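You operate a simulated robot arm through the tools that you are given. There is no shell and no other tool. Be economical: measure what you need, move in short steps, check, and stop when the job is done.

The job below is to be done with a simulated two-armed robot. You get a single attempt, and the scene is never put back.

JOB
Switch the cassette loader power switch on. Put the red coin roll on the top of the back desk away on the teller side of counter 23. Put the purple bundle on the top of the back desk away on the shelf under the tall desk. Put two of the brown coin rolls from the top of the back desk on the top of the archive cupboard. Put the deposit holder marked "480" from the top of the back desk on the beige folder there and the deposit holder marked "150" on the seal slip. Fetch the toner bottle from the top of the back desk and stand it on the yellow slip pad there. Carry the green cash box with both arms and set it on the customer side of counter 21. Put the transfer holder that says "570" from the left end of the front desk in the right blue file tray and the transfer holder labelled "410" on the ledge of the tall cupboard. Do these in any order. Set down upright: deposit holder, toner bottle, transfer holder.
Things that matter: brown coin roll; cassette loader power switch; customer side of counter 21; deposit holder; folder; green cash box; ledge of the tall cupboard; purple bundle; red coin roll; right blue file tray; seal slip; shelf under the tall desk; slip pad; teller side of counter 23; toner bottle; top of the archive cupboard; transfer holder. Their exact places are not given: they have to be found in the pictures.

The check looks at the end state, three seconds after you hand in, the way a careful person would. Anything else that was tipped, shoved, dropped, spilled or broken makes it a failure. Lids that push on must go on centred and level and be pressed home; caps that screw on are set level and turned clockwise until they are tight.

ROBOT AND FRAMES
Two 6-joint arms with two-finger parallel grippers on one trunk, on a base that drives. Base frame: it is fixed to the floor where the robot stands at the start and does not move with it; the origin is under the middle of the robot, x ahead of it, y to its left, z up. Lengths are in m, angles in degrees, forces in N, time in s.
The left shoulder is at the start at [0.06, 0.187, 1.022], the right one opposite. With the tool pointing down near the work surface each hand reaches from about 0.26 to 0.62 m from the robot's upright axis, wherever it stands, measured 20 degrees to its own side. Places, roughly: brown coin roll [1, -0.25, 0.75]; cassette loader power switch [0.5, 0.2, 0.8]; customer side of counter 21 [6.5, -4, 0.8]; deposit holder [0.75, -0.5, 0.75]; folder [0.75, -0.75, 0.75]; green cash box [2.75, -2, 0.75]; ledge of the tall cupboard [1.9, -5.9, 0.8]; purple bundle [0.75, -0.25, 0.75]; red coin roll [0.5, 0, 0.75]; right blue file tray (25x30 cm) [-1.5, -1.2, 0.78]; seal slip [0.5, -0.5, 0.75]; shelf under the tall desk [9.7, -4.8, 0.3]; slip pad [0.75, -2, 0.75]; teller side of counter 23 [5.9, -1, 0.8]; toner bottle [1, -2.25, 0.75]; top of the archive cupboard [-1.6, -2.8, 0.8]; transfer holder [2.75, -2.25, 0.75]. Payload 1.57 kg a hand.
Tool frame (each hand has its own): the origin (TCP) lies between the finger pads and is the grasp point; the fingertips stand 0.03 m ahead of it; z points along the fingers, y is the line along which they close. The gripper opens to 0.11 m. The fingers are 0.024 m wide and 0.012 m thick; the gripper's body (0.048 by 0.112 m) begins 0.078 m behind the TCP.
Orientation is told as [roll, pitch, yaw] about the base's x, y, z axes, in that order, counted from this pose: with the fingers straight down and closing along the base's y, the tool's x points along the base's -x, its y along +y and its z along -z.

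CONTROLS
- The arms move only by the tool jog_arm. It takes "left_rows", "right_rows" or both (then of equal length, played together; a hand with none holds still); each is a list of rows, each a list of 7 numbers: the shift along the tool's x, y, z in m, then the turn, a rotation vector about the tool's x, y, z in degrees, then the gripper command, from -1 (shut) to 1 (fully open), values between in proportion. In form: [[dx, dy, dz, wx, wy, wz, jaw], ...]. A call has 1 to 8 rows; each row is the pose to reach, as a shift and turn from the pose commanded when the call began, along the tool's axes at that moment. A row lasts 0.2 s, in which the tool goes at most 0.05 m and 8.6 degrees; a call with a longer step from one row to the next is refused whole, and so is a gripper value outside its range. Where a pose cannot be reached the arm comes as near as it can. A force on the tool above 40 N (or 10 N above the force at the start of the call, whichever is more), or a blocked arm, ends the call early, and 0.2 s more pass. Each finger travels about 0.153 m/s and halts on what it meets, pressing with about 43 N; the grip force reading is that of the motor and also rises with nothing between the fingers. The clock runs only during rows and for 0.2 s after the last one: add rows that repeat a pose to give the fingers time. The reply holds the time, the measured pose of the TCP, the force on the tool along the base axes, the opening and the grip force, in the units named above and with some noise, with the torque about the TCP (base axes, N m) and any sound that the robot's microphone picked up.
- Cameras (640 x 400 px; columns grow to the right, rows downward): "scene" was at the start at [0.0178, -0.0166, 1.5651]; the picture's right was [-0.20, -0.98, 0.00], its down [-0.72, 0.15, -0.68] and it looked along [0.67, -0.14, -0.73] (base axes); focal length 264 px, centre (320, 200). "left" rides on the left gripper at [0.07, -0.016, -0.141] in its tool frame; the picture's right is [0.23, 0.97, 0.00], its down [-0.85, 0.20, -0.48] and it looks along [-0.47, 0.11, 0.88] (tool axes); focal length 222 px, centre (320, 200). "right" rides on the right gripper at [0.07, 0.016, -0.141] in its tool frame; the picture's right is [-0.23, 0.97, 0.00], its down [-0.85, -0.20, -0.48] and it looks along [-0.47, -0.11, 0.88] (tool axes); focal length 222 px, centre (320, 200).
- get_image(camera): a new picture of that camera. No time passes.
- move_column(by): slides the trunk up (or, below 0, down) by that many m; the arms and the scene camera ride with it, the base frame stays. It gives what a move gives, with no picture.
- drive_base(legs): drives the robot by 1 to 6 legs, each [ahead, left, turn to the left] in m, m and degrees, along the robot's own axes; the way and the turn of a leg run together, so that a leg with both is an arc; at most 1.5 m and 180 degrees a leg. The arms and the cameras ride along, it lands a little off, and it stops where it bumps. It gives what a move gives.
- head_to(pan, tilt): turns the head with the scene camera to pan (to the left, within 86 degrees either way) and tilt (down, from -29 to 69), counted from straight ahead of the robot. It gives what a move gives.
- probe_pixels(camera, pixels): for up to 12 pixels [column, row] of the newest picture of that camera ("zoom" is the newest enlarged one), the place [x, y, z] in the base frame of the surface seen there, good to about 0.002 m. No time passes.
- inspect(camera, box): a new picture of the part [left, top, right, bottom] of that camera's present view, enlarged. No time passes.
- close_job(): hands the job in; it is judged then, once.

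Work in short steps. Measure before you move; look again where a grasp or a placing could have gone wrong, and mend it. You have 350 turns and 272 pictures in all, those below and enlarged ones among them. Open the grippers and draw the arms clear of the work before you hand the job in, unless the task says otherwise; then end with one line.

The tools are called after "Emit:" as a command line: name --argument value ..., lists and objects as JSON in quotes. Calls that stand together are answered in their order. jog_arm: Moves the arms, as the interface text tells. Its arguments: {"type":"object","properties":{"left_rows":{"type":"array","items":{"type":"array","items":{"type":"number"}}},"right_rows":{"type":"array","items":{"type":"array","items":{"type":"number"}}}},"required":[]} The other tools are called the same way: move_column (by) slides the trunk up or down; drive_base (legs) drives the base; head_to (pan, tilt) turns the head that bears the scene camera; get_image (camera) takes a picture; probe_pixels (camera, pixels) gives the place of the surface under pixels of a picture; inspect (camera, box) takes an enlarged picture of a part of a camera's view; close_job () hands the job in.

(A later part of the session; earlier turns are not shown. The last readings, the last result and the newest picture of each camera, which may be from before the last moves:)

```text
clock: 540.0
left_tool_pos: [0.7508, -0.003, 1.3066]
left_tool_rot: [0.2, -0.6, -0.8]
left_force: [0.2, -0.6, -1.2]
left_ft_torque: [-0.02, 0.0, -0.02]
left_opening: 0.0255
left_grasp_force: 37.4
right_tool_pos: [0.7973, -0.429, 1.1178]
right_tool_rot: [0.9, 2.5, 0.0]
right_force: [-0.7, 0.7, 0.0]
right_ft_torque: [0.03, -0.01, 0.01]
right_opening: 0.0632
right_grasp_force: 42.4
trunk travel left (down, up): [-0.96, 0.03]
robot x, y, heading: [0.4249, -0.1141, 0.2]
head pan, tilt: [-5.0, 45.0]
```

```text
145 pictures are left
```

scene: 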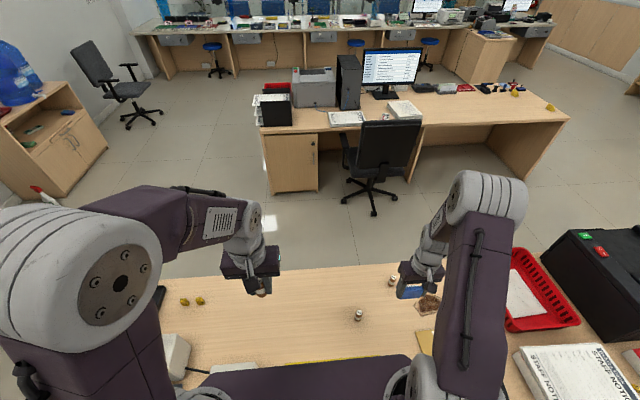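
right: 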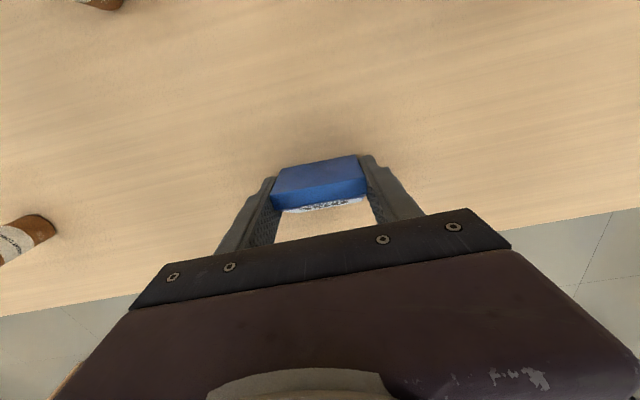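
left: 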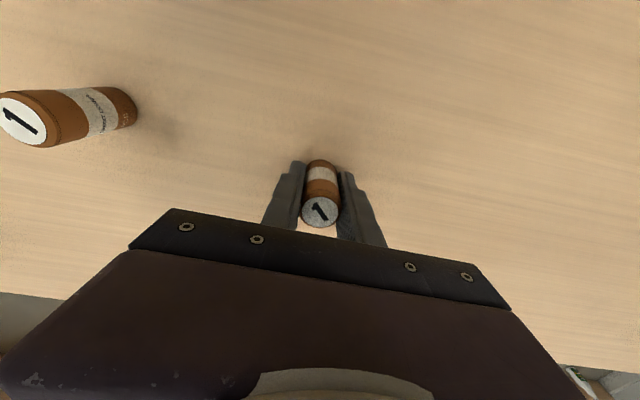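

The arm is free again. I level the tool, raise and pull in the right hand, then lower the trunk 0.3.

Emit:
jog_arm --right_rows '[[0.03, 0, -0.03, 0.4, -1.2, 0, -0.4], [0.06, 0, -0.06, 0.9, -2.5, 0, -0.4], [0.09, 0, -0.09, 0.9, -2.5, 0, -0.4], [0.12, 0, -0.12, 0.9, -2.5, 0, -0.4]]'

Emit:
drive_base --legs '[[-0.2, 0, -0.3]]'

Emit:
move_column --by -0.3

Emit:
get_image --camera "scene"

Emit:
get_image --camera "right"

```text
clock: 541.0
left_tool_pos: [0.7509, -0.0034, 1.3066]
left_tool_rot: [0.1, -0.6, -0.8]
left_force: [-0.5, 0.0, -2.1]
left_ft_torque: [0.0, -0.03, -0.01]
left_opening: 0.0257
left_grasp_force: 36.9
right_tool_pos: [0.682, -0.4305, 1.2432]
right_tool_rot: [-0.1, -0.1, -0.1]
right_force: [-0.1, 0.3, -0.2]
right_ft_torque: [0.01, -0.01, -0.03]
right_opening: 0.063
right_grasp_force: 43.0
trunk travel left (down, up): [-0.96, 0.03]
robot x, y, heading: [0.4308, -0.1104, 0.4]
head pan, tilt: [-5.0, 45.0]
```

```text
clock: 542.6
left_tool_pos: [0.5584, -0.0054, 1.3044]
left_tool_rot: [0.2, -0.3, -0.9]
left_force: [0.7, 0.3, -2.3]
left_ft_torque: [0.02, 0.05, -0.05]
left_opening: 0.0256
left_grasp_force: 36.8
right_tool_pos: [0.4875, -0.433, 1.242]
right_tool_rot: [-0.1, 0.3, -0.3]
right_force: [0.5, 0.4, -1.0]
right_ft_torque: [0.0, 0.02, -0.03]
right_opening: 0.063
right_grasp_force: 42.9
trunk travel left (down, up): [-0.96, 0.03]
robot x, y, heading: [0.2276, -0.1116, 0.1]
head pan, tilt: [-5.0, 45.0]
```

```text
clock: 545.6
left_tool_pos: [0.5538, -0.0061, 1.0058]
left_tool_rot: [0.1, -0.6, -0.8]
left_force: [0.2, -1.2, -2.4]
left_ft_torque: [0.02, 0.02, 0.02]
left_opening: 0.0257
left_grasp_force: 37.2
right_tool_pos: [0.484, -0.4315, 0.9426]
right_tool_rot: [0.0, 0.2, -0.3]
right_force: [0.3, -0.3, -1.3]
right_ft_torque: [0.01, 0.04, 0.04]
right_opening: 0.0634
right_grasp_force: 42.8
trunk travel left (down, up): [-0.66, 0.33]
robot x, y, heading: [0.23, -0.111, -0.2]
head pan, tilt: [-5.0, 45.0]
```

```text
144 pictures are left
```

scene: 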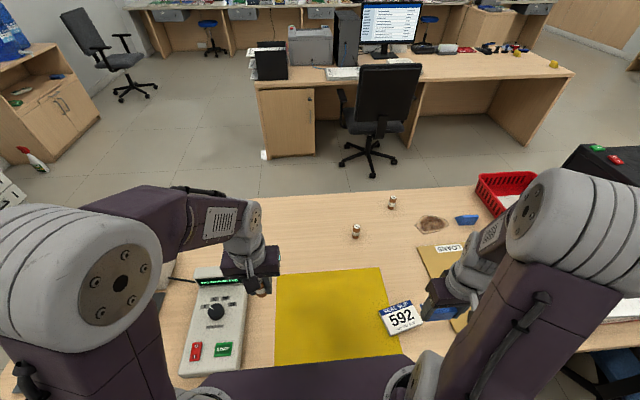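

```text
143 pictures are left
```

right: 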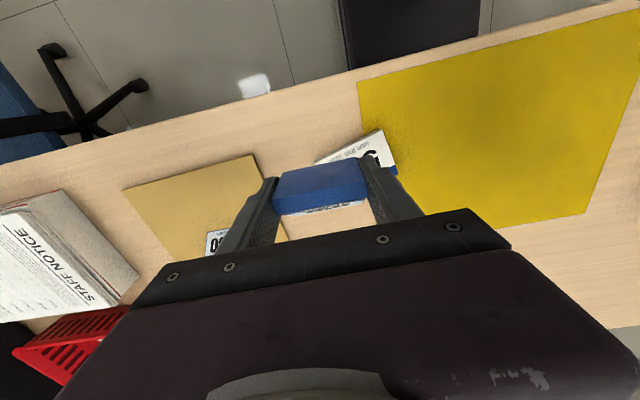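

All well. I measure the seal slip block's corners.

Emit:
inspect --camera "scene" --box '[360, 290, 450, 350]'

Emit:
probe_pixels --camera "zoom" --pixels '[[135, 135], [340, 80], [440, 195], [230, 290], [290, 190], [200, 270], [230, 315]]'

```text
6.67 times, centred on (405, 320) of scene
```

zoom: 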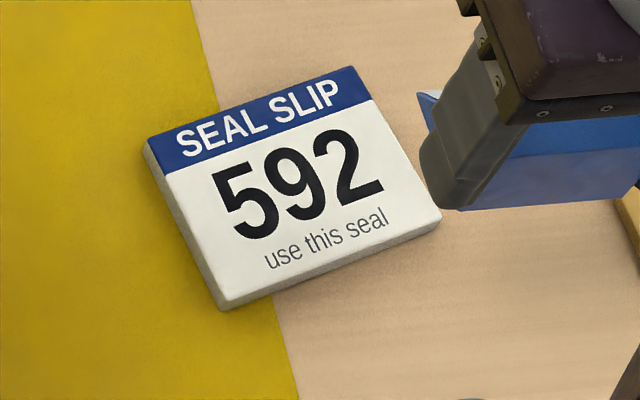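

```text
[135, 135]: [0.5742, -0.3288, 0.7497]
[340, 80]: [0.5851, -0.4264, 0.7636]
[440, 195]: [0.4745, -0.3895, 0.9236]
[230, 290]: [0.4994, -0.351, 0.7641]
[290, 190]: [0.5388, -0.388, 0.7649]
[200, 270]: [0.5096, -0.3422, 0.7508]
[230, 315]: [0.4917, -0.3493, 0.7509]
```

The block's centre is [0.541,-0.389], top z 0.765, turned +10.6°. I bring 150 over it with matching yaw.

Emit:
jog_arm --right_rows '[[-0.02, 0.02, 0.02, 0, 0, -5.5, -0.4], [-0.043, 0.04, 0.04, 0, 0, -10.6, -0.4], [-0.043, 0.04, 0.08, 0, 0, -10.6, -0.4], [-0.043, 0.04, 0.115, 0, 0, -10.6, -0.4]]'

Emit:
get_image --camera "right"

Emit:
inspect --camera "scene" --box '[340, 260, 500, 360]'

```text
clock: 546.6
left_tool_pos: [0.555, -0.0053, 1.005]
left_tool_rot: [0.3, -0.5, -1.0]
left_force: [-0.1, 0.1, -2.3]
left_ft_torque: [-0.01, 0.01, -0.03]
left_opening: 0.0257
left_grasp_force: 37.7
right_tool_pos: [0.5272, -0.3936, 0.8272]
right_tool_rot: [0.0, 0.1, 10.3]
right_force: [0.0, -0.1, -0.8]
right_ft_torque: [-0.02, -0.01, -0.02]
right_opening: 0.0631
right_grasp_force: 42.7
trunk travel left (down, up): [-0.66, 0.33]
robot x, y, heading: [0.2317, -0.1094, -0.1]
head pan, tilt: [-5.0, 45.0]
```

```text
141 pictures are left
```

right: 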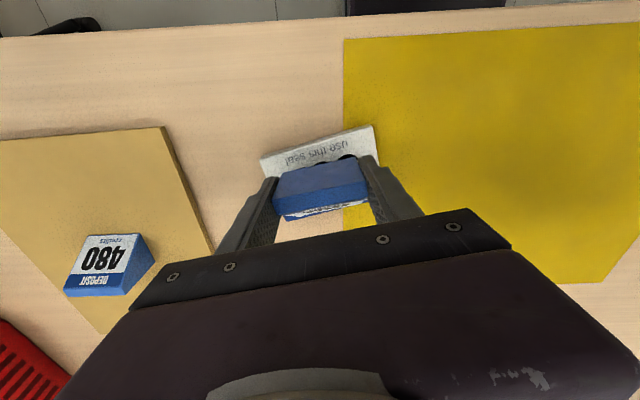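

```text
4.00 times, centred on (420, 310) of scene
```

zoom: 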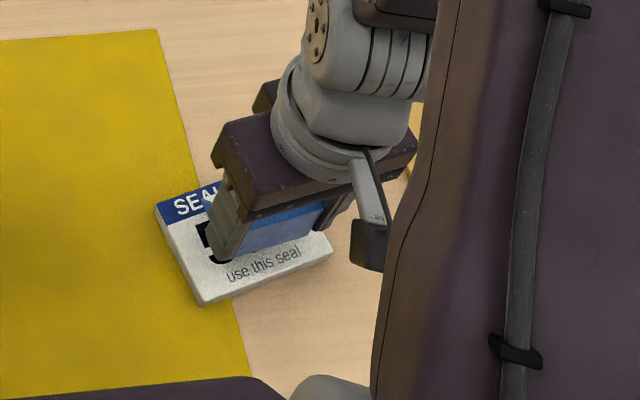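

Centred over the block. I lower to contact, open, and rise.

Emit:
jog_arm --right_rows '[[0, 0, 0.015, 0, 0, 0, -0.4], [0, 0, 0.022, 0, 0, 0, -0.4], [0, 0, 0.0245, 0, 0, 0, -0.4], [0, 0, 0.0245, 0, 0, 0, 0.2], [0, 0, 0.0245, 0, 0, 0, 0.7], [0, 0, -0.02, 0, 0, 0, 0.7], [0, 0, -0.065, 0, 0, 0, 0.7], [0, 0, -0.11, 0, 0, 0, 0.7]]'

Emit:
get_image --camera "right"

```text
clock: 548.4
left_tool_pos: [0.5533, -0.0051, 1.0071]
left_tool_rot: [0.1, -0.6, -1.0]
left_force: [0.0, 0.0, -0.8]
left_ft_torque: [-0.02, -0.03, -0.03]
left_opening: 0.0254
left_grasp_force: 37.6
right_tool_pos: [0.5242, -0.3921, 0.9376]
right_tool_rot: [-0.3, 0.1, 10.4]
right_force: [-0.6, 0.7, 0.2]
right_ft_torque: [-0.02, -0.01, -0.02]
right_opening: 0.0937
right_grasp_force: 0.1
trunk travel left (down, up): [-0.66, 0.33]
robot x, y, heading: [0.2309, -0.1125, 0.1]
head pan, tilt: [-5.0, 45.0]
```

```text
139 pictures are left
```

right: 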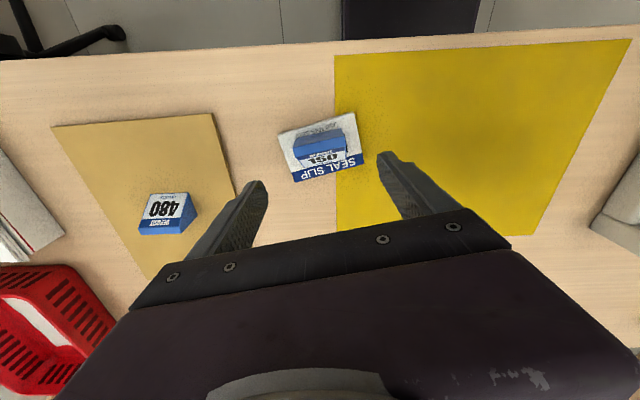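

150 stands on the seal slip. I straighten the right hand, raise it and drive 0.13 ahead for the second roll.

Emit:
jog_arm --right_rows '[[0, 0, -0.02, 0, 0, 5, 0.5], [0, 0, -0.04, 0, 0, 10.4, 0.3], [0, 0, -0.06, 0, 0, 10.4, 0.3]]'

Emit:
drive_base --legs '[[0.13, 0, 0]]'

Emit:
get_image --camera "right"

```text
clock: 549.2
left_tool_pos: [0.5534, -0.0052, 1.0071]
left_tool_rot: [0.1, -0.5, -0.9]
left_force: [0.1, -0.1, -2.1]
left_ft_torque: [0.0, -0.01, 0.01]
left_opening: 0.0258
left_grasp_force: 36.7
right_tool_pos: [0.526, -0.3926, 0.9992]
right_tool_rot: [0.0, 0.1, -0.1]
right_force: [-0.2, 0.0, -0.1]
right_ft_torque: [-0.01, -0.04, 0.04]
right_opening: 0.0714
right_grasp_force: 0.1
trunk travel left (down, up): [-0.66, 0.33]
robot x, y, heading: [0.2304, -0.1106, 0.1]
head pan, tilt: [-5.0, 45.0]
```

```text
clock: 550.5
left_tool_pos: [0.6839, -0.0046, 1.0063]
left_tool_rot: [0.0, -0.6, -0.8]
left_force: [-0.2, -0.2, -1.3]
left_ft_torque: [0.01, 0.0, 0.01]
left_opening: 0.0257
left_grasp_force: 36.7
right_tool_pos: [0.6559, -0.3922, 0.9987]
right_tool_rot: [-0.2, 0.0, 0.0]
right_force: [0.2, -1.0, 0.2]
right_ft_torque: [0.01, 0.0, -0.01]
right_opening: 0.0714
right_grasp_force: 0.0
trunk travel left (down, up): [-0.66, 0.33]
robot x, y, heading: [0.3618, -0.1143, 0.0]
head pan, tilt: [-5.0, 45.0]
```

```text
138 pictures are left
```

right: 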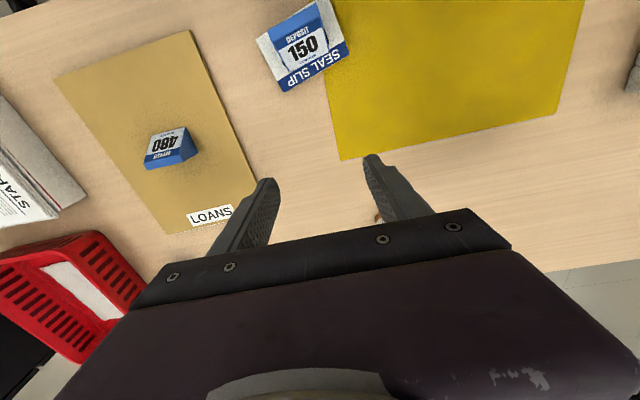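

Now over the second roll at [0.862,-0.308].

Emit:
jog_arm --right_rows '[[-0.035, 0.014, 0, 0, 0, 0, 0.3], [-0.07, 0.028, 0, 0, 0, 0, 0.3], [-0.105, 0.042, 0.005, 0, 0, 0, 0.3], [-0.14, 0.056, 0.01, 0, 0, 0, 0.3], [-0.175, 0.07, 0.02, 0, 0, 0, 0.3], [-0.206, 0.084, 0.035, 0, 0, 0, 0.3], [-0.206, 0.084, 0.075, 0, 0, 0, 0.3], [-0.206, 0.084, 0.11, 0, 0, 0, 0.3]]'

Emit:
get_image --camera "right"

```text
clock: 552.3
left_tool_pos: [0.6867, -0.005, 1.0055]
left_tool_rot: [0.2, -0.5, -0.8]
left_force: [0.0, -0.4, -1.5]
left_ft_torque: [0.01, -0.02, 0.01]
left_opening: 0.0258
left_grasp_force: 36.7
right_tool_pos: [0.8635, -0.3079, 0.8856]
right_tool_rot: [-0.1, 0.2, 0.0]
right_force: [0.1, 0.2, -0.1]
right_ft_torque: [-0.01, 0.03, 0.03]
right_opening: 0.0716
right_grasp_force: 0.0
trunk travel left (down, up): [-0.66, 0.33]
robot x, y, heading: [0.3606, -0.1114, 0.0]
head pan, tilt: [-5.0, 45.0]
```

```text
137 pictures are left
```

right: 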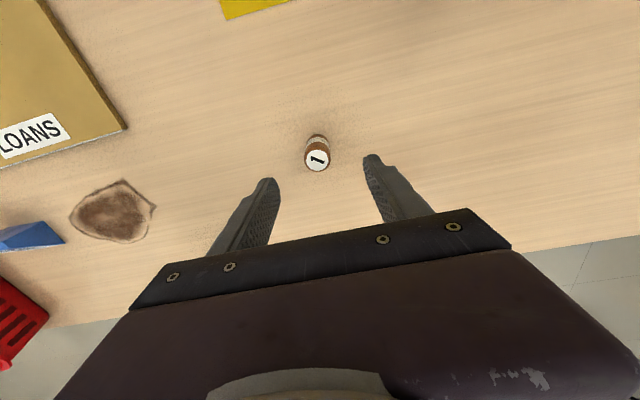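

Centred. I go down to z≈0.786 and close.

Emit:
jog_arm --right_rows '[[0, 0, 0.04, 0, 0, 0, 0.3], [0, 0, 0.08, 0, 0, 0, 0.3], [0, 0, 0.0995, 0, 0, 0, 0.3], [0, 0, 0.0995, 0, 0, 0, -0.4], [0, 0, 0.0995, 0, 0, 0, -1], [0, 0, 0.0995, 0, 0, 0, -1]]'

Emit:
jog_arm --right_rows '[[0, 0, -0.045, 0, 0, 0, -1], [0, 0, -0.09, 0, 0, 0, -1], [0.01, 0, -0.13, 0, 0, 0, -1], [0.04, -0.02, -0.16, 0, 0, 0, -1], [0.08, -0.04, -0.18, 0, 0, 0, -1], [0.12, -0.06, -0.19, 0, 0, 0, -1], [0.16, -0.08, -0.2, 0, 0, 0, -1], [0.2, -0.09, -0.21, 0, 0, 0, -1]]'

Emit:
get_image --camera "right"

```text
clock: 553.7
left_tool_pos: [0.6841, -0.0054, 1.0063]
left_tool_rot: [0.0, -0.6, -0.8]
left_force: [0.5, 0.9, -2.1]
left_ft_torque: [0.02, 0.01, 0.02]
left_opening: 0.0254
left_grasp_force: 36.3
right_tool_pos: [0.8634, -0.3083, 0.7876]
right_tool_rot: [-0.1, 0.1, 0.0]
right_force: [0.6, -0.7, -1.1]
right_ft_torque: [0.01, 0.05, 0.01]
right_opening: 0.0259
right_grasp_force: 36.9
trunk travel left (down, up): [-0.66, 0.33]
robot x, y, heading: [0.3589, -0.112, 0.0]
head pan, tilt: [-5.0, 45.0]
```

```text
clock: 555.5
left_tool_pos: [0.6832, -0.0041, 1.0064]
left_tool_rot: [0.1, -0.6, -0.9]
left_force: [0.8, -0.2, -1.8]
left_ft_torque: [0.01, -0.02, -0.01]
left_opening: 0.0256
left_grasp_force: 36.9
right_tool_pos: [0.6622, -0.3992, 0.999]
right_tool_rot: [-0.2, 0.1, 0.0]
right_force: [-0.9, -0.3, -2.4]
right_ft_torque: [0.02, -0.02, 0.0]
right_opening: 0.0261
right_grasp_force: 37.3
trunk travel left (down, up): [-0.66, 0.33]
robot x, y, heading: [0.3627, -0.1094, 0.2]
head pan, tilt: [-5.0, 45.0]
```

```text
136 pictures are left
```

right: 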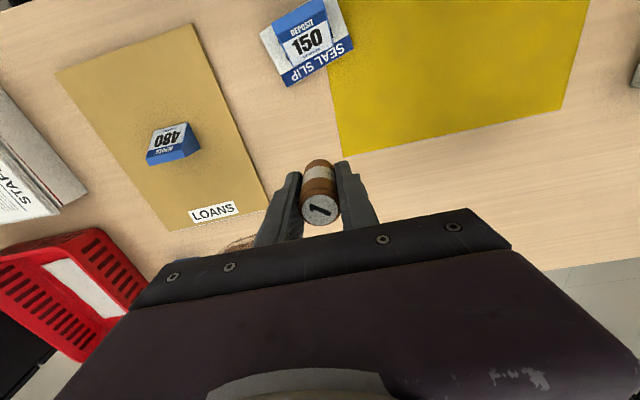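

Both brown rolls are held. I drive out, turn round, and go to the archive cupboard.

Emit:
drive_base --legs '[[-0.85, 0, 0], [0, 0, 90], [0, 0, 90], [0.13, 0, 0], [0, 1.4, 0], [0, 1.25, 0]]'

Emit:
head_to --pan 0 --tilt 40

Emit:
get_image --camera "scene"

```text
clock: 581.1
left_tool_pos: [-0.9349, -2.8894, 1.006]
left_tool_rot: [0.2, -0.6, 179.1]
left_force: [0.4, 0.6, -1.3]
left_ft_torque: [-0.03, -0.03, 0.01]
left_opening: 0.0258
left_grasp_force: 36.8
right_tool_pos: [-0.9143, -2.4959, 0.9985]
right_tool_rot: [0.0, 0.1, -180.0]
right_force: [-0.3, 0.7, -0.9]
right_ft_torque: [0.03, 0.02, -0.02]
right_opening: 0.0257
right_grasp_force: 36.9
trunk travel left (down, up): [-0.66, 0.33]
robot x, y, heading: [-0.6108, -2.7826, -179.8]
head pan, tilt: [-5.0, 45.0]
```

```text
clock: 581.8
left_tool_pos: [-0.9343, -2.8899, 1.0067]
left_tool_rot: [0.1, -0.5, 179.1]
left_force: [-1.3, 0.5, -2.3]
left_ft_torque: [-0.01, 0.05, 0.02]
left_opening: 0.0257
left_grasp_force: 37.5
right_tool_pos: [-0.9133, -2.4953, 0.9994]
right_tool_rot: [-0.1, 0.2, -180.0]
right_force: [-0.7, 0.2, -2.3]
right_ft_torque: [-0.02, -0.02, 0.03]
right_opening: 0.0256
right_grasp_force: 36.9
trunk travel left (down, up): [-0.66, 0.33]
robot x, y, heading: [-0.6075, -2.786, -179.6]
head pan, tilt: [0.0, 40.0]
```

```text
135 pictures are left
```

scene: 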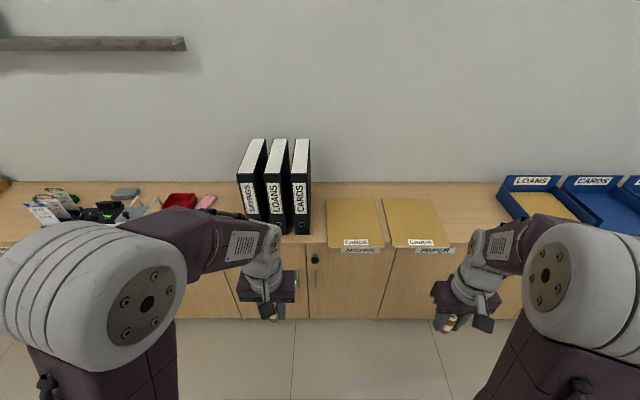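

I enlarge the archive cupboard top and probe its free spots.

Emit:
inspect --camera "scene" --box '[180, 130, 420, 330]'

Emit:
probe_pixels --camera "scene" --pixels '[[318, 230], [318, 210], [318, 190], [327, 240], [385, 248], [325, 200], [312, 235], [232, 240], [222, 200], [385, 260], [240, 225], [310, 200]]'

```text
2.00 times, centred on (300, 230) of scene
```

zoom: 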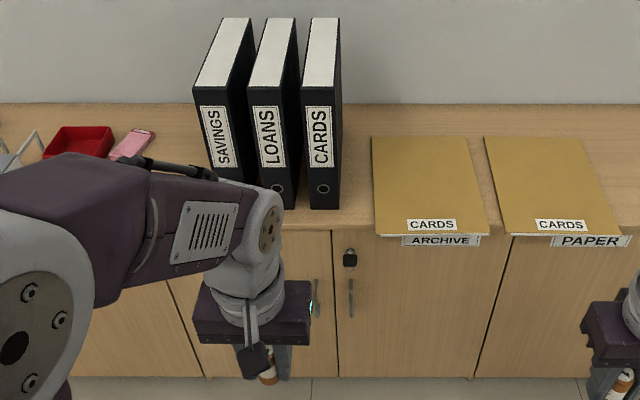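

```text
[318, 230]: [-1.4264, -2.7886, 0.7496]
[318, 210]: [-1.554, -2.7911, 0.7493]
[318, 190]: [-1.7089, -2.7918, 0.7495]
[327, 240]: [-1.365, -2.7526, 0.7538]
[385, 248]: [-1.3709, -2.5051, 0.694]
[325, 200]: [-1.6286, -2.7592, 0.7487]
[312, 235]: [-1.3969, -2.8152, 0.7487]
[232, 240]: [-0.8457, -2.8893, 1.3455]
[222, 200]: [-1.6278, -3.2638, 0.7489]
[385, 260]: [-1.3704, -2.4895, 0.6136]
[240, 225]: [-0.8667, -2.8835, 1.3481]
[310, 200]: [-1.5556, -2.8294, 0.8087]
```

The gap right of the binders is narrow (7 cm). I shift left 0.35 m to look at the free top left of the binders.

Emit:
drive_base --legs '[[0, 0.4, -0.3]]'

Emit:
get_image --camera "scene"

Emit:
inspect --camera "scene" --box '[200, 120, 480, 330]'

```text
clock: 584.3
left_tool_pos: [-0.9355, -3.2929, 1.0062]
left_tool_rot: [0.3, -0.5, 178.9]
left_force: [-0.2, -0.2, -1.5]
left_ft_torque: [0.01, 0.0, 0.0]
left_opening: 0.0258
left_grasp_force: 37.6
right_tool_pos: [-0.9128, -2.8986, 0.9969]
right_tool_rot: [-0.1, 0.2, 179.8]
right_force: [0.1, -0.9, -1.7]
right_ft_torque: [0.0, -0.05, -0.02]
right_opening: 0.0256
right_grasp_force: 36.9
trunk travel left (down, up): [-0.66, 0.33]
robot x, y, heading: [-0.6101, -3.1878, 179.7]
head pan, tilt: [0.0, 40.0]
```

```text
133 pictures are left
```

scene: 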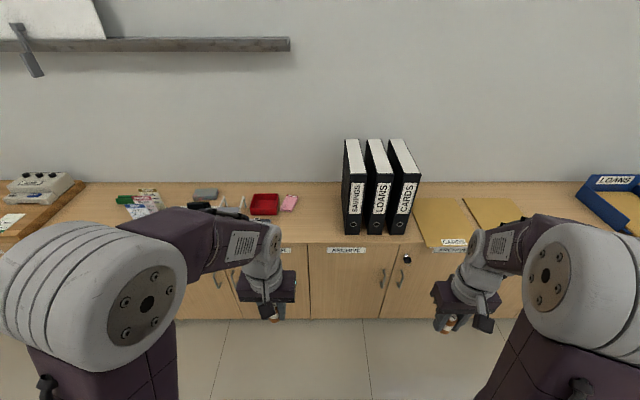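

```text
1.90 times, centred on (340, 225) of scene
```

zoom: 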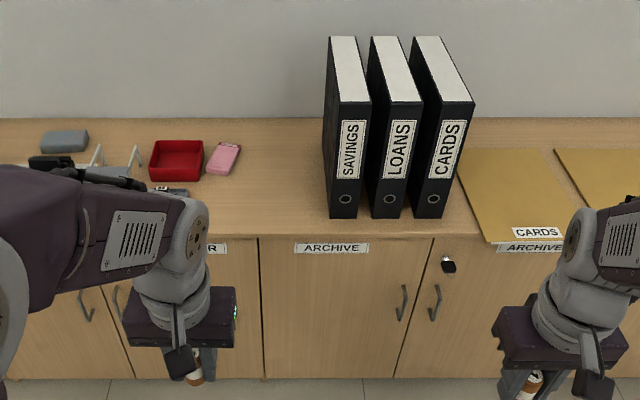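

The archive cupboard's left edge is at zoom x≈260 and the binders begin at ≈328. I probe that strip.

Emit:
probe_pixels --camera "zoom" --pixels '[[260, 245], [262, 300], [328, 215], [325, 150], [290, 215], [295, 180], [300, 150], [240, 150], [430, 245], [300, 232], [340, 80], [235, 165]]'

```text
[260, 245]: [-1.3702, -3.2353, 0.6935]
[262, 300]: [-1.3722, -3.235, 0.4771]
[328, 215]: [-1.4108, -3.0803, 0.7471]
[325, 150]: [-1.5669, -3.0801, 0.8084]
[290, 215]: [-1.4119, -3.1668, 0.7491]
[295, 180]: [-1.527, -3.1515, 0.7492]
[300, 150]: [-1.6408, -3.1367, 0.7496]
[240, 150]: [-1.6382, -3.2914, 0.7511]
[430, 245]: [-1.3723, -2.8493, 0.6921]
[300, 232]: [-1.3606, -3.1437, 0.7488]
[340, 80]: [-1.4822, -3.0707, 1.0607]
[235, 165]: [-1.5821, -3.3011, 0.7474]
```

Strip: y -3.235..-3.08. I'll stand both rolls there at y≈-3.16. I drive nearer for the left hand.

Emit:
drive_base --legs '[[0, -0.19, 0.3], [0.39, 0, 0]]'

Emit:
get_image --camera "left"

```text
clock: 587.9
left_tool_pos: [-1.3252, -3.103, 1.0056]
left_tool_rot: [0.1, -0.5, 179.1]
left_force: [-0.3, 0.0, -1.6]
left_ft_torque: [-0.02, 0.01, 0.01]
left_opening: 0.0256
left_grasp_force: 37.1
right_tool_pos: [-1.3046, -2.7111, 0.9982]
right_tool_rot: [0.0, 0.0, 180.0]
right_force: [0.1, -0.5, -2.0]
right_ft_torque: [0.01, 0.01, -0.01]
right_opening: 0.0258
right_grasp_force: 37.3
trunk travel left (down, up): [-0.66, 0.33]
robot x, y, heading: [-1.0003, -2.9987, -180.2]
head pan, tilt: [0.0, 40.0]
```

```text
131 pictures are left
```

left: 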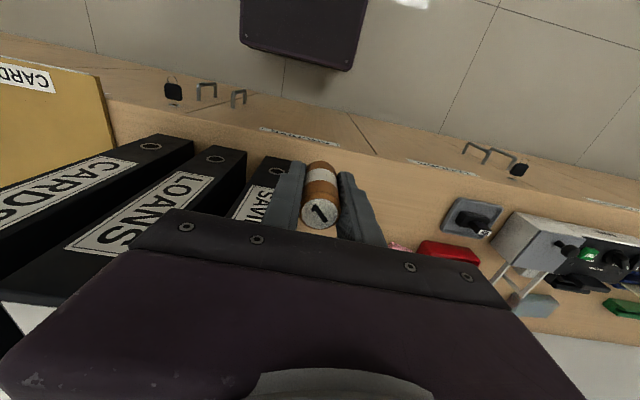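

I move the left hand sideways to y≈-3.165, then forward to x≈-1.525, and partly down.

Emit:
jog_arm --left_rows '[[0, 0.035, 0, 0, 0, 0, -1], [0, 0.063, 0, 0, 0, 0.9, -1], [-0.04, 0.063, 0, 0, 0, 0.9, -1], [-0.08, 0.063, 0.005, 0, 0, 0.9, -1], [-0.12, 0.063, 0.01, 0, 0, 0.9, -1], [-0.16, 0.063, 0.02, 0, 0, 0.9, -1], [-0.2, 0.063, 0.03, 0, 0, 0.9, -1], [-0.2, 0.063, 0.075, 0, 0, 0.9, -1]]'

Emit:
get_image --camera "left"

Emit:
get_image --camera "scene"

```text
clock: 589.7
left_tool_pos: [-1.5287, -3.1621, 0.9324]
left_tool_rot: [0.1, -0.5, 178.3]
left_force: [0.1, 0.0, -1.3]
left_ft_torque: [-0.06, 0.02, -0.02]
left_opening: 0.0257
left_grasp_force: 37.1
right_tool_pos: [-1.3046, -2.7094, 0.9984]
right_tool_rot: [-0.1, 0.1, 179.9]
right_force: [0.0, 0.5, -0.5]
right_ft_torque: [0.02, -0.01, -0.03]
right_opening: 0.0256
right_grasp_force: 36.6
trunk travel left (down, up): [-0.66, 0.33]
robot x, y, heading: [-0.9992, -2.9963, -179.9]
head pan, tilt: [0.0, 40.0]
```

```text
130 pictures are left
```

left: 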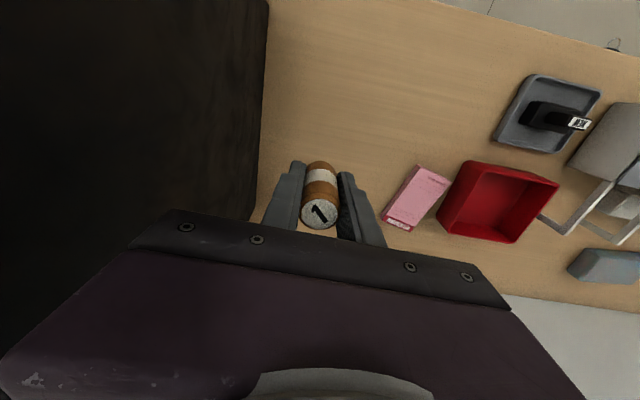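

```text
129 pictures are left
```

scene: 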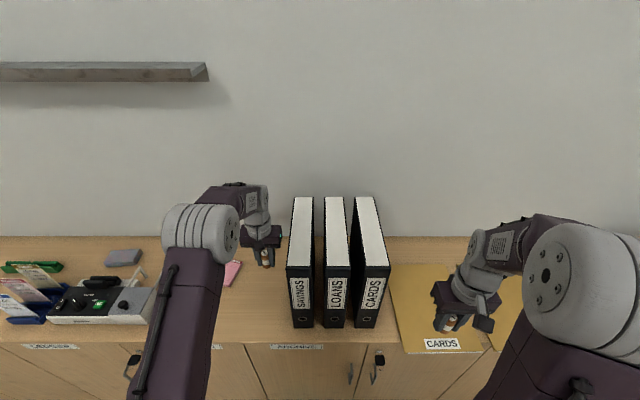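

Clear of the binders. I lower to z≈0.788 with the roll touching, then open a little and rise.

Emit:
jog_arm --left_rows '[[0, 0, 0.045, 0, 0, 0, -1], [0, 0, 0.09, 0, 0, 0, -1], [0, 0, 0.13, 0, 0, 0, -1], [0, 0, 0.1445, 0, 0, 0, -1], [0, 0, 0.146, 0, 0, 0, -1]]'

Emit:
jog_arm --left_rows '[[0, 0, 0, 0, 0, 0, -0.3], [0, 0, 0, 0, 0, 0, -0.15], [0, 0, -0.04, 0, 0, 0, -0.15], [0, 0, -0.08, 0, 0, 0, -0.15], [0, 0, -0.125, 0, 0, 0, -0.15], [0, 0, -0.17, 0, 0, 0, -0.15], [0.03, 0, -0.2, 0, 0, 0, -0.15], [0.07, 0.01, -0.22, 0, 0, 0, -0.15]]'

Emit:
get_image --camera "left"

```text
clock: 590.9
left_tool_pos: [-1.5292, -3.1624, 0.785]
left_tool_rot: [0.3, -0.7, 178.2]
left_force: [0.2, 0.3, -0.8]
left_ft_torque: [0.02, 0.0, 0.0]
left_opening: 0.0261
left_grasp_force: 36.9
right_tool_pos: [-1.3045, -2.7093, 0.9981]
right_tool_rot: [-0.1, 0.2, 179.8]
right_force: [-0.2, 0.2, -1.3]
right_ft_torque: [-0.04, 0.02, 0.0]
right_opening: 0.0258
right_grasp_force: 36.9
trunk travel left (down, up): [-0.66, 0.33]
robot x, y, heading: [-0.9989, -2.996, -180.2]
head pan, tilt: [0.0, 40.0]
```

```text
clock: 592.7
left_tool_pos: [-1.4543, -3.1755, 1.0057]
left_tool_rot: [0.2, -0.5, 178.1]
left_force: [0.2, 0.1, -0.1]
left_ft_torque: [0.01, 0.02, 0.03]
left_opening: 0.0469
left_grasp_force: 0.0
right_tool_pos: [-1.303, -2.7097, 0.9977]
right_tool_rot: [-0.2, -0.1, 180.0]
right_force: [-0.2, 0.1, -2.1]
right_ft_torque: [0.03, 0.02, -0.01]
right_opening: 0.0258
right_grasp_force: 37.1
trunk travel left (down, up): [-0.66, 0.33]
robot x, y, heading: [-1.0043, -2.9941, -180.0]
head pan, tilt: [0.0, 40.0]
```

```text
128 pictures are left
```

left: 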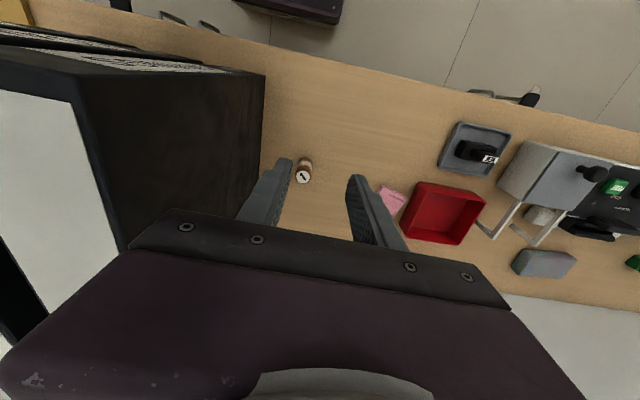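

The roll stands upright. I pull the left hand back, shift the base 0.3 left and use the right hand for the second roll.

Emit:
probe_pixels --camera "left" --pixels '[[302, 178], [305, 165]]'

Emit:
jog_arm --left_rows '[[0.045, 0, 0, 0, 0, 0, 0], [0.09, 0, 0, 0, 0, 0, 0], [0.13, 0, 0, 0, 0, 0, 0], [0.16, 0.02, -0.02, 0, 0, 0, 0]]'

Emit:
drive_base --legs '[[-0.05, 0.3, 0]]'

Emit:
get_image --camera "right"

```text
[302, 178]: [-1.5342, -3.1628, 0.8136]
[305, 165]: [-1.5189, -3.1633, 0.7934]
```

```text
clock: 593.7
left_tool_pos: [-1.2937, -3.1998, 1.0245]
left_tool_rot: [0.1, -0.8, 178.1]
left_force: [1.3, -0.1, 0.6]
left_ft_torque: [0.02, 0.04, 0.03]
left_opening: 0.0553
left_grasp_force: 0.0
right_tool_pos: [-1.3017, -2.7093, 0.9997]
right_tool_rot: [-0.3, 0.0, 179.9]
right_force: [0.7, -0.5, -1.5]
right_ft_torque: [-0.03, 0.05, 0.02]
right_opening: 0.0258
right_grasp_force: 37.0
trunk travel left (down, up): [-0.66, 0.33]
robot x, y, heading: [-0.9994, -2.9954, -180.0]
head pan, tilt: [0.0, 40.0]
```

```text
clock: 595.8
left_tool_pos: [-1.2465, -3.4955, 1.0248]
left_tool_rot: [0.1, -0.5, 178.1]
left_force: [0.5, -0.5, 0.4]
left_ft_torque: [0.0, 0.02, -0.02]
left_opening: 0.055
left_grasp_force: 0.0
right_tool_pos: [-1.254, -3.0056, 0.9984]
right_tool_rot: [-0.1, 0.1, 179.9]
right_force: [-0.3, 0.2, -0.7]
right_ft_torque: [-0.01, -0.01, -0.02]
right_opening: 0.0255
right_grasp_force: 37.5
trunk travel left (down, up): [-0.66, 0.33]
robot x, y, heading: [-0.9509, -3.294, 180.1]
head pan, tilt: [0.0, 40.0]
```

```text
127 pictures are left
```

right: 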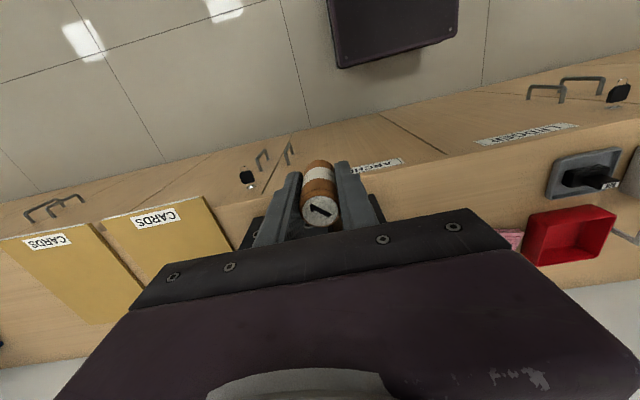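

First roll is at [-1.531,-3.163]. I bring the second over [-1.435,-3.163].

Emit:
jog_arm --right_rows '[[0, 0.045, 0, 0, 0, 0, -1], [0, 0.09, 0, 0, 0, 0, -1], [0, 0.13, 0, 0, 0, 0, -1], [0, 0.158, 0, 0, 0, 0, -1], [-0.045, 0.158, 0.01, 0, 0, 0, -1], [-0.09, 0.158, 0.02, 0, 0, 0, -1], [-0.135, 0.158, 0.03, 0, 0, 0, -1], [-0.181, 0.158, 0.04, 0, 0, 0, -1]]'

Emit:
get_image --camera "right"

Emit:
get_image --camera "scene"

```text
clock: 597.6
left_tool_pos: [-1.2488, -3.4962, 1.0242]
left_tool_rot: [0.2, -0.5, 178.1]
left_force: [-1.1, 0.2, -0.4]
left_ft_torque: [0.01, -0.06, -0.02]
left_opening: 0.0549
left_grasp_force: 0.1
right_tool_pos: [-1.4378, -3.1619, 0.9557]
right_tool_rot: [-0.2, 0.3, 179.9]
right_force: [0.0, 0.5, -2.1]
right_ft_torque: [-0.01, -0.03, 0.0]
right_opening: 0.0259
right_grasp_force: 37.0
trunk travel left (down, up): [-0.66, 0.33]
robot x, y, heading: [-0.9442, -3.2938, 179.9]
head pan, tilt: [0.0, 40.0]
```

```text
126 pictures are left
```

right: 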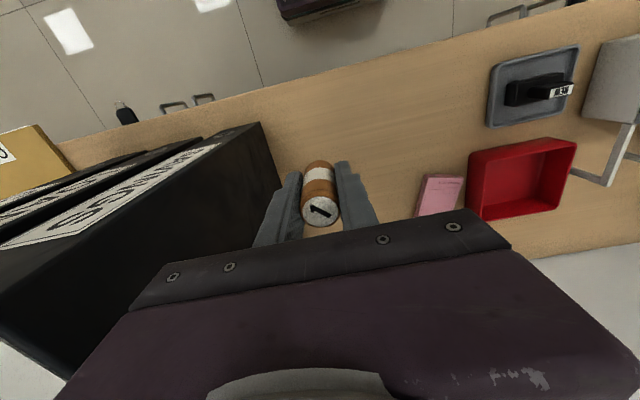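

```text
125 pictures are left
```

scene: 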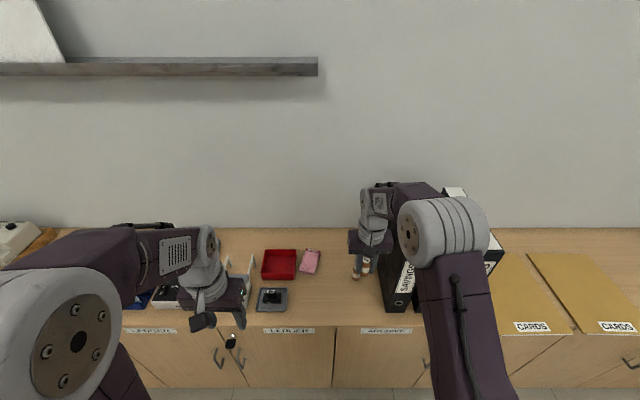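

I check how close the right forearm/elbow is to the binder tops before lowering.

Emit:
probe_pixels --camera "scene" --pixels '[[430, 215], [475, 235], [410, 190], [370, 200], [375, 235], [455, 192], [410, 280], [440, 280], [388, 215]]'

```text
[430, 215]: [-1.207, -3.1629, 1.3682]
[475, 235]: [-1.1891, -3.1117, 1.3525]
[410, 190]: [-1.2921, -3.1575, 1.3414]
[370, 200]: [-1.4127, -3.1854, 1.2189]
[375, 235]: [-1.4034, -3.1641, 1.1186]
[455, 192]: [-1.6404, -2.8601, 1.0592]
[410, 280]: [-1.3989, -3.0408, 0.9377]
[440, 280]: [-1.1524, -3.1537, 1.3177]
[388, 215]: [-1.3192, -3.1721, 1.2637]
```

The arm stays in front of and left of the binders. I lower to z≈0.787 and check force.

Emit:
jog_arm --right_rows '[[0, 0, 0.045, 0, 0, 0, -1], [0, 0, 0.09, 0, 0, 0, -1], [0, 0, 0.13, 0, 0, 0, -1], [0, 0, 0.16, 0, 0, 0, -1], [0, 0, 0.169, 0, 0, 0, -1]]'

Emit:
jog_arm --right_rows '[[0, 0, 0.001, 0, 0, 0, -0.3], [0, 0, 0.001, 0, 0, 0, -0.15], [0, 0, -0.04, 0, 0, 0, -0.15], [0, 0, -0.08, 0, 0, 0, -0.15], [0, 0, -0.125, 0, 0, 0, -0.15], [0, 0, -0.17, 0, 0, 0, -0.15], [0.04, 0, -0.19, 0, 0, 0, -0.15], [0.08, 0, -0.2, 0, 0, 0, -0.15]]'

Emit:
get_image --camera "right"

```text
clock: 598.8
left_tool_pos: [-1.2452, -3.4957, 1.0244]
left_tool_rot: [0.3, -0.5, 178.0]
left_force: [-0.1, -1.0, -0.6]
left_ft_torque: [0.01, -0.01, 0.02]
left_opening: 0.0551
left_grasp_force: 0.2
right_tool_pos: [-1.4346, -3.1635, 0.7881]
right_tool_rot: [0.0, 0.1, 179.9]
right_force: [-0.5, -0.2, -1.7]
right_ft_torque: [-0.04, 0.01, 0.0]
right_opening: 0.0257
right_grasp_force: 36.7
trunk travel left (down, up): [-0.66, 0.33]
robot x, y, heading: [-0.9535, -3.2926, 179.8]
head pan, tilt: [0.0, 40.0]
```

```text
clock: 600.6
left_tool_pos: [-1.2445, -3.4963, 1.0242]
left_tool_rot: [0.2, -0.5, 178.0]
left_force: [-0.5, 0.2, 0.3]
left_ft_torque: [-0.03, 0.01, -0.02]
left_opening: 0.0549
left_grasp_force: 0.0
right_tool_pos: [-1.3525, -3.1615, 0.988]
right_tool_rot: [-0.1, 0.0, 180.0]
right_force: [1.0, -0.9, 0.1]
right_ft_torque: [0.02, 0.02, 0.0]
right_opening: 0.0468
right_grasp_force: 0.0
trunk travel left (down, up): [-0.66, 0.33]
robot x, y, heading: [-0.9507, -3.2935, 180.3]
head pan, tilt: [0.0, 40.0]
```

```text
124 pictures are left
```

right: 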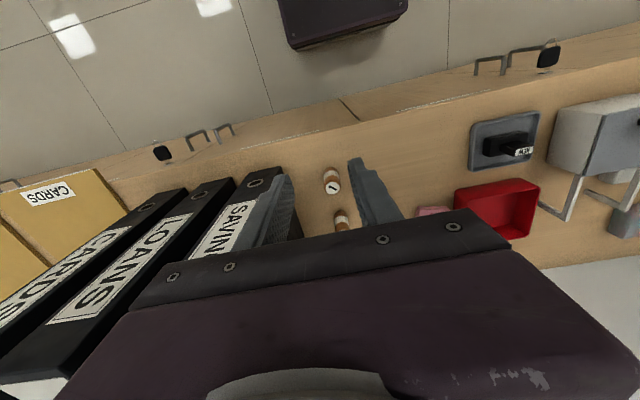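

Both rolls stand on the archive cupboard. The last task is the toner bottle: I reverse along y≈-3.29 and slide into the aisle, facing the back desk's far side.

Emit:
drive_base --legs '[[-0.4, 0, 0], [-1.4, 0, 0], [-0.85, 0, 0], [0, -1.35, 0]]'

Emit:
head_to --pan 5 --tilt 45

Emit:
get_image --camera "scene"

```text
clock: 620.2
left_tool_pos: [1.4134, -2.1547, 1.0251]
left_tool_rot: [0.3, -0.5, 179.0]
left_force: [-1.2, -0.6, -0.1]
left_ft_torque: [-0.02, -0.04, -0.01]
left_opening: 0.0549
left_grasp_force: 0.0
right_tool_pos: [1.3006, -1.822, 0.9893]
right_tool_rot: [-0.2, 0.0, -179.2]
right_force: [0.9, -0.2, -0.8]
right_ft_torque: [0.02, -0.01, 0.02]
right_opening: 0.0465
right_grasp_force: 0.1
trunk travel left (down, up): [-0.66, 0.33]
robot x, y, heading: [1.7036, -1.9489, -179.2]
head pan, tilt: [0.0, 40.0]
```

```text
clock: 620.9
left_tool_pos: [1.4135, -2.1537, 1.0243]
left_tool_rot: [0.2, -0.6, 179.0]
left_force: [0.0, 0.5, -0.1]
left_ft_torque: [0.01, 0.01, -0.01]
left_opening: 0.0553
left_grasp_force: 0.0
right_tool_pos: [1.3006, -1.8227, 0.9883]
right_tool_rot: [0.0, 0.1, -179.1]
right_force: [1.0, 0.2, 0.8]
right_ft_torque: [-0.01, -0.02, -0.01]
right_opening: 0.0468
right_grasp_force: 0.0
trunk travel left (down, up): [-0.66, 0.33]
robot x, y, heading: [1.7061, -1.9468, -179.2]
head pan, tilt: [5.0, 45.0]
```

```text
123 pictures are left
```

scene: 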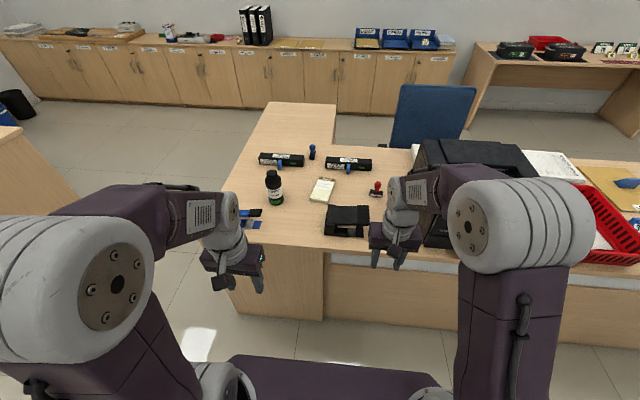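

The bottle is at (273,187) and the pad at (322,190). I enlarge and measure them.

Emit:
inspect --camera "scene" --box '[220, 135, 400, 265]'

Emit:
probe_pixels --camera "zoom" --pixels '[[192, 135], [195, 240], [195, 205], [175, 170], [325, 215], [345, 155], [395, 165], [375, 235], [360, 195], [110, 265], [135, 310], [480, 275]]'

```text
3.08 times, centred on (310, 200) of scene
```

zoom: 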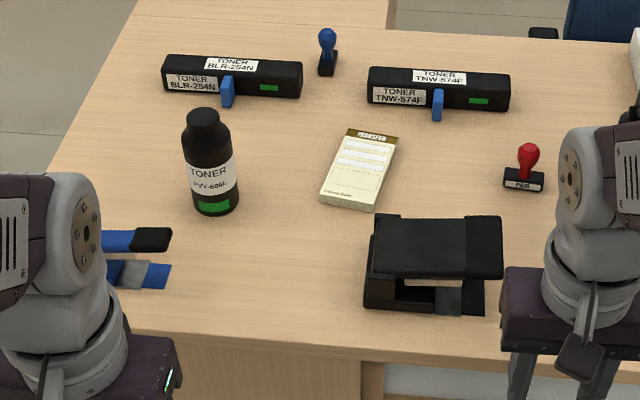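

```text
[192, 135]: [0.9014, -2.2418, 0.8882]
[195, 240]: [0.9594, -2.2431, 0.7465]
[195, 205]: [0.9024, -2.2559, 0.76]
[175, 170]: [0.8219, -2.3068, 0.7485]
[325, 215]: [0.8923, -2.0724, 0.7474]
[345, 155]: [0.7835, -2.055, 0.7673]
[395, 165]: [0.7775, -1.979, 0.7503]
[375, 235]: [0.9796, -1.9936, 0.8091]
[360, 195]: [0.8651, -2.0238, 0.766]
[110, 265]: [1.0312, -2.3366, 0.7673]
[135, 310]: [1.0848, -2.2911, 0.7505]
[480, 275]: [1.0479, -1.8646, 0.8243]
```

I probe the pad's corners and the bottle's edges more exactly.

Emit:
probe_pixels --camera "zoom" --pixels '[[350, 133], [394, 141], [372, 205], [324, 196], [360, 170], [200, 112], [203, 125], [188, 185], [235, 180], [212, 180], [215, 207], [190, 208]]'

```text
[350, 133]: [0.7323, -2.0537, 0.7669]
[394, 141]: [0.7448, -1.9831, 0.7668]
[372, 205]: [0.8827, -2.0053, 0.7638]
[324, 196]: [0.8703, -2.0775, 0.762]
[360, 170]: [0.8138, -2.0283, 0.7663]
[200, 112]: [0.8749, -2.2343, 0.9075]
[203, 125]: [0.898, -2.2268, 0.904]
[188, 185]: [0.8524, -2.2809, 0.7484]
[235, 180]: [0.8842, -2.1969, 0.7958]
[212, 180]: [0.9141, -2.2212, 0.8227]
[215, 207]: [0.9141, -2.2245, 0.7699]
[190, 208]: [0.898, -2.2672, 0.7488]
```

Pad centre ≈[0.808,-2.03] (0.14×0.07), top 0.766; bottle centre ≈[0.882,-2.227], radius ≈0.031, top 0.907. I retract the right hand and drive up to the desk.

Emit:
jog_arm --right_rows '[[0.03, 0, -0.03, 0, 0, 0, 0], [0.06, 0, -0.06, 0, 0, 0, 0], [0.09, 0, -0.09, 0, 0, 0, 0], [0.1, 0, -0.11, 0, 0, 0, 0]]' --left_rows '[[0, 0, 0, 0, 0, 0, 0.5], [0, 0, 0, 0, 0, 0, 1], [0, 0, 0, 0, 0, 0, 1], [0, 0, 0, 0, 0, 0, 1]]'

Emit:
drive_base --legs '[[0.34, -0.03, -0.8]]'

Emit:
get_image --camera "left"

```text
clock: 621.9
left_tool_pos: [1.4131, -2.1542, 1.0241]
left_tool_rot: [0.2, -0.6, 178.9]
left_force: [0.8, -0.1, 0.3]
left_ft_torque: [0.0, 0.01, -0.02]
left_opening: 0.1101
left_grasp_force: 0.1
right_tool_pos: [1.3996, -1.8209, 1.0995]
right_tool_rot: [-0.1, 0.1, -179.2]
right_force: [0.5, 0.3, -0.1]
right_ft_torque: [0.0, 0.02, -0.02]
right_opening: 0.0549
right_grasp_force: 0.0
trunk travel left (down, up): [-0.66, 0.33]
robot x, y, heading: [1.707, -1.9451, -179.2]
head pan, tilt: [5.0, 45.0]
```

```text
clock: 624.1
left_tool_pos: [1.0733, -2.1242, 1.0241]
left_tool_rot: [0.2, -0.6, 178.3]
left_force: [-0.2, -0.6, 0.1]
left_ft_torque: [0.02, 0.01, -0.01]
left_opening: 0.1101
left_grasp_force: 0.0
right_tool_pos: [1.0648, -1.7918, 1.1]
right_tool_rot: [-0.1, 0.1, -179.9]
right_force: [0.5, 0.2, -0.6]
right_ft_torque: [-0.01, -0.02, 0.0]
right_opening: 0.0552
right_grasp_force: 0.0
trunk travel left (down, up): [-0.66, 0.33]
robot x, y, heading: [1.3683, -1.9169, -179.9]
head pan, tilt: [5.0, 45.0]
```

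```text
121 pictures are left
```

left: 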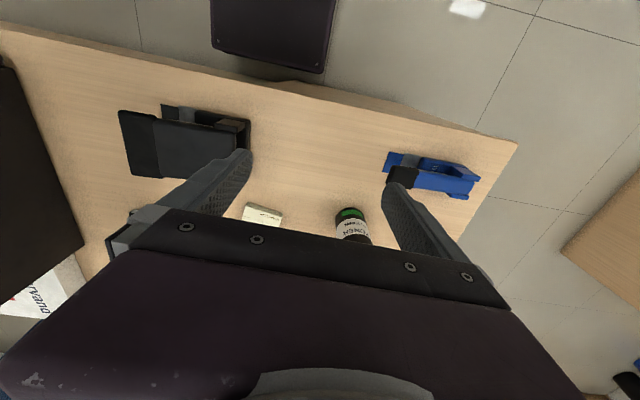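

I move the left hand above the bottle at z≈0.98 (fingertips above the cap).

Emit:
jog_arm --left_rows '[[-0.035, 0.019, 0, 0, 0, 0, 1], [-0.07, 0.038, 0, 0, 0, 0, 1], [-0.105, 0.057, 0, 0, 0, 0, 1], [-0.14, 0.076, 0.01, 0, 0, 0, 1], [-0.17, 0.092, 0.02, 0, 0, 0, 1], [-0.194, 0.097, 0.03, 0, 0, 0, 1]]'

Emit:
get_image --camera "left"

Emit:
get_image --camera "scene"

```text
clock: 625.5
left_tool_pos: [0.8749, -2.215, 0.9964]
left_tool_rot: [0.1, -0.4, 178.2]
left_force: [-0.3, -0.1, 0.9]
left_ft_torque: [0.02, 0.0, -0.01]
left_opening: 0.1099
left_grasp_force: 0.2
right_tool_pos: [1.0629, -1.7902, 1.0988]
right_tool_rot: [-0.1, 0.1, -179.9]
right_force: [0.7, -0.5, 0.5]
right_ft_torque: [-0.02, 0.0, 0.0]
right_opening: 0.055
right_grasp_force: 0.2
trunk travel left (down, up): [-0.66, 0.33]
robot x, y, heading: [1.3654, -1.9183, -179.7]
head pan, tilt: [5.0, 45.0]
```

```text
120 pictures are left
```

left: 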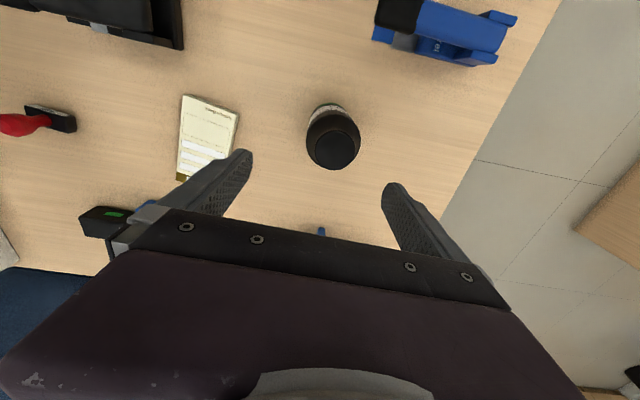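

```text
119 pictures are left
```

scene: 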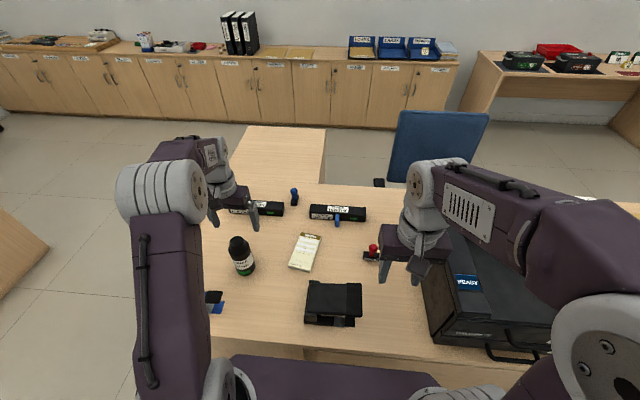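

I probe the bottle's cap and body from above for the exact centre.

Emit:
probe_pixels --camera "left" --pixels '[[334, 147], [316, 150], [352, 150], [336, 163], [334, 132], [310, 130], [358, 135], [332, 110], [182, 97], [237, 112], [178, 180], [225, 165]]'

```text
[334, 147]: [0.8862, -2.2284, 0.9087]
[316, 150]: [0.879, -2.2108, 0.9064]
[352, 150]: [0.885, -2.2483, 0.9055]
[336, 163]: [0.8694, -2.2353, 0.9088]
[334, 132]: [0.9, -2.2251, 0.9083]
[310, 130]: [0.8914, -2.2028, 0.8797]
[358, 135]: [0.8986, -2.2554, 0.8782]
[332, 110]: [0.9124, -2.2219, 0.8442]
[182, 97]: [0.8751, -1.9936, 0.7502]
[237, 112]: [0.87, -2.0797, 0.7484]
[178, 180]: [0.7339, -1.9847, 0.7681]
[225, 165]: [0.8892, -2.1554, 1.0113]
```

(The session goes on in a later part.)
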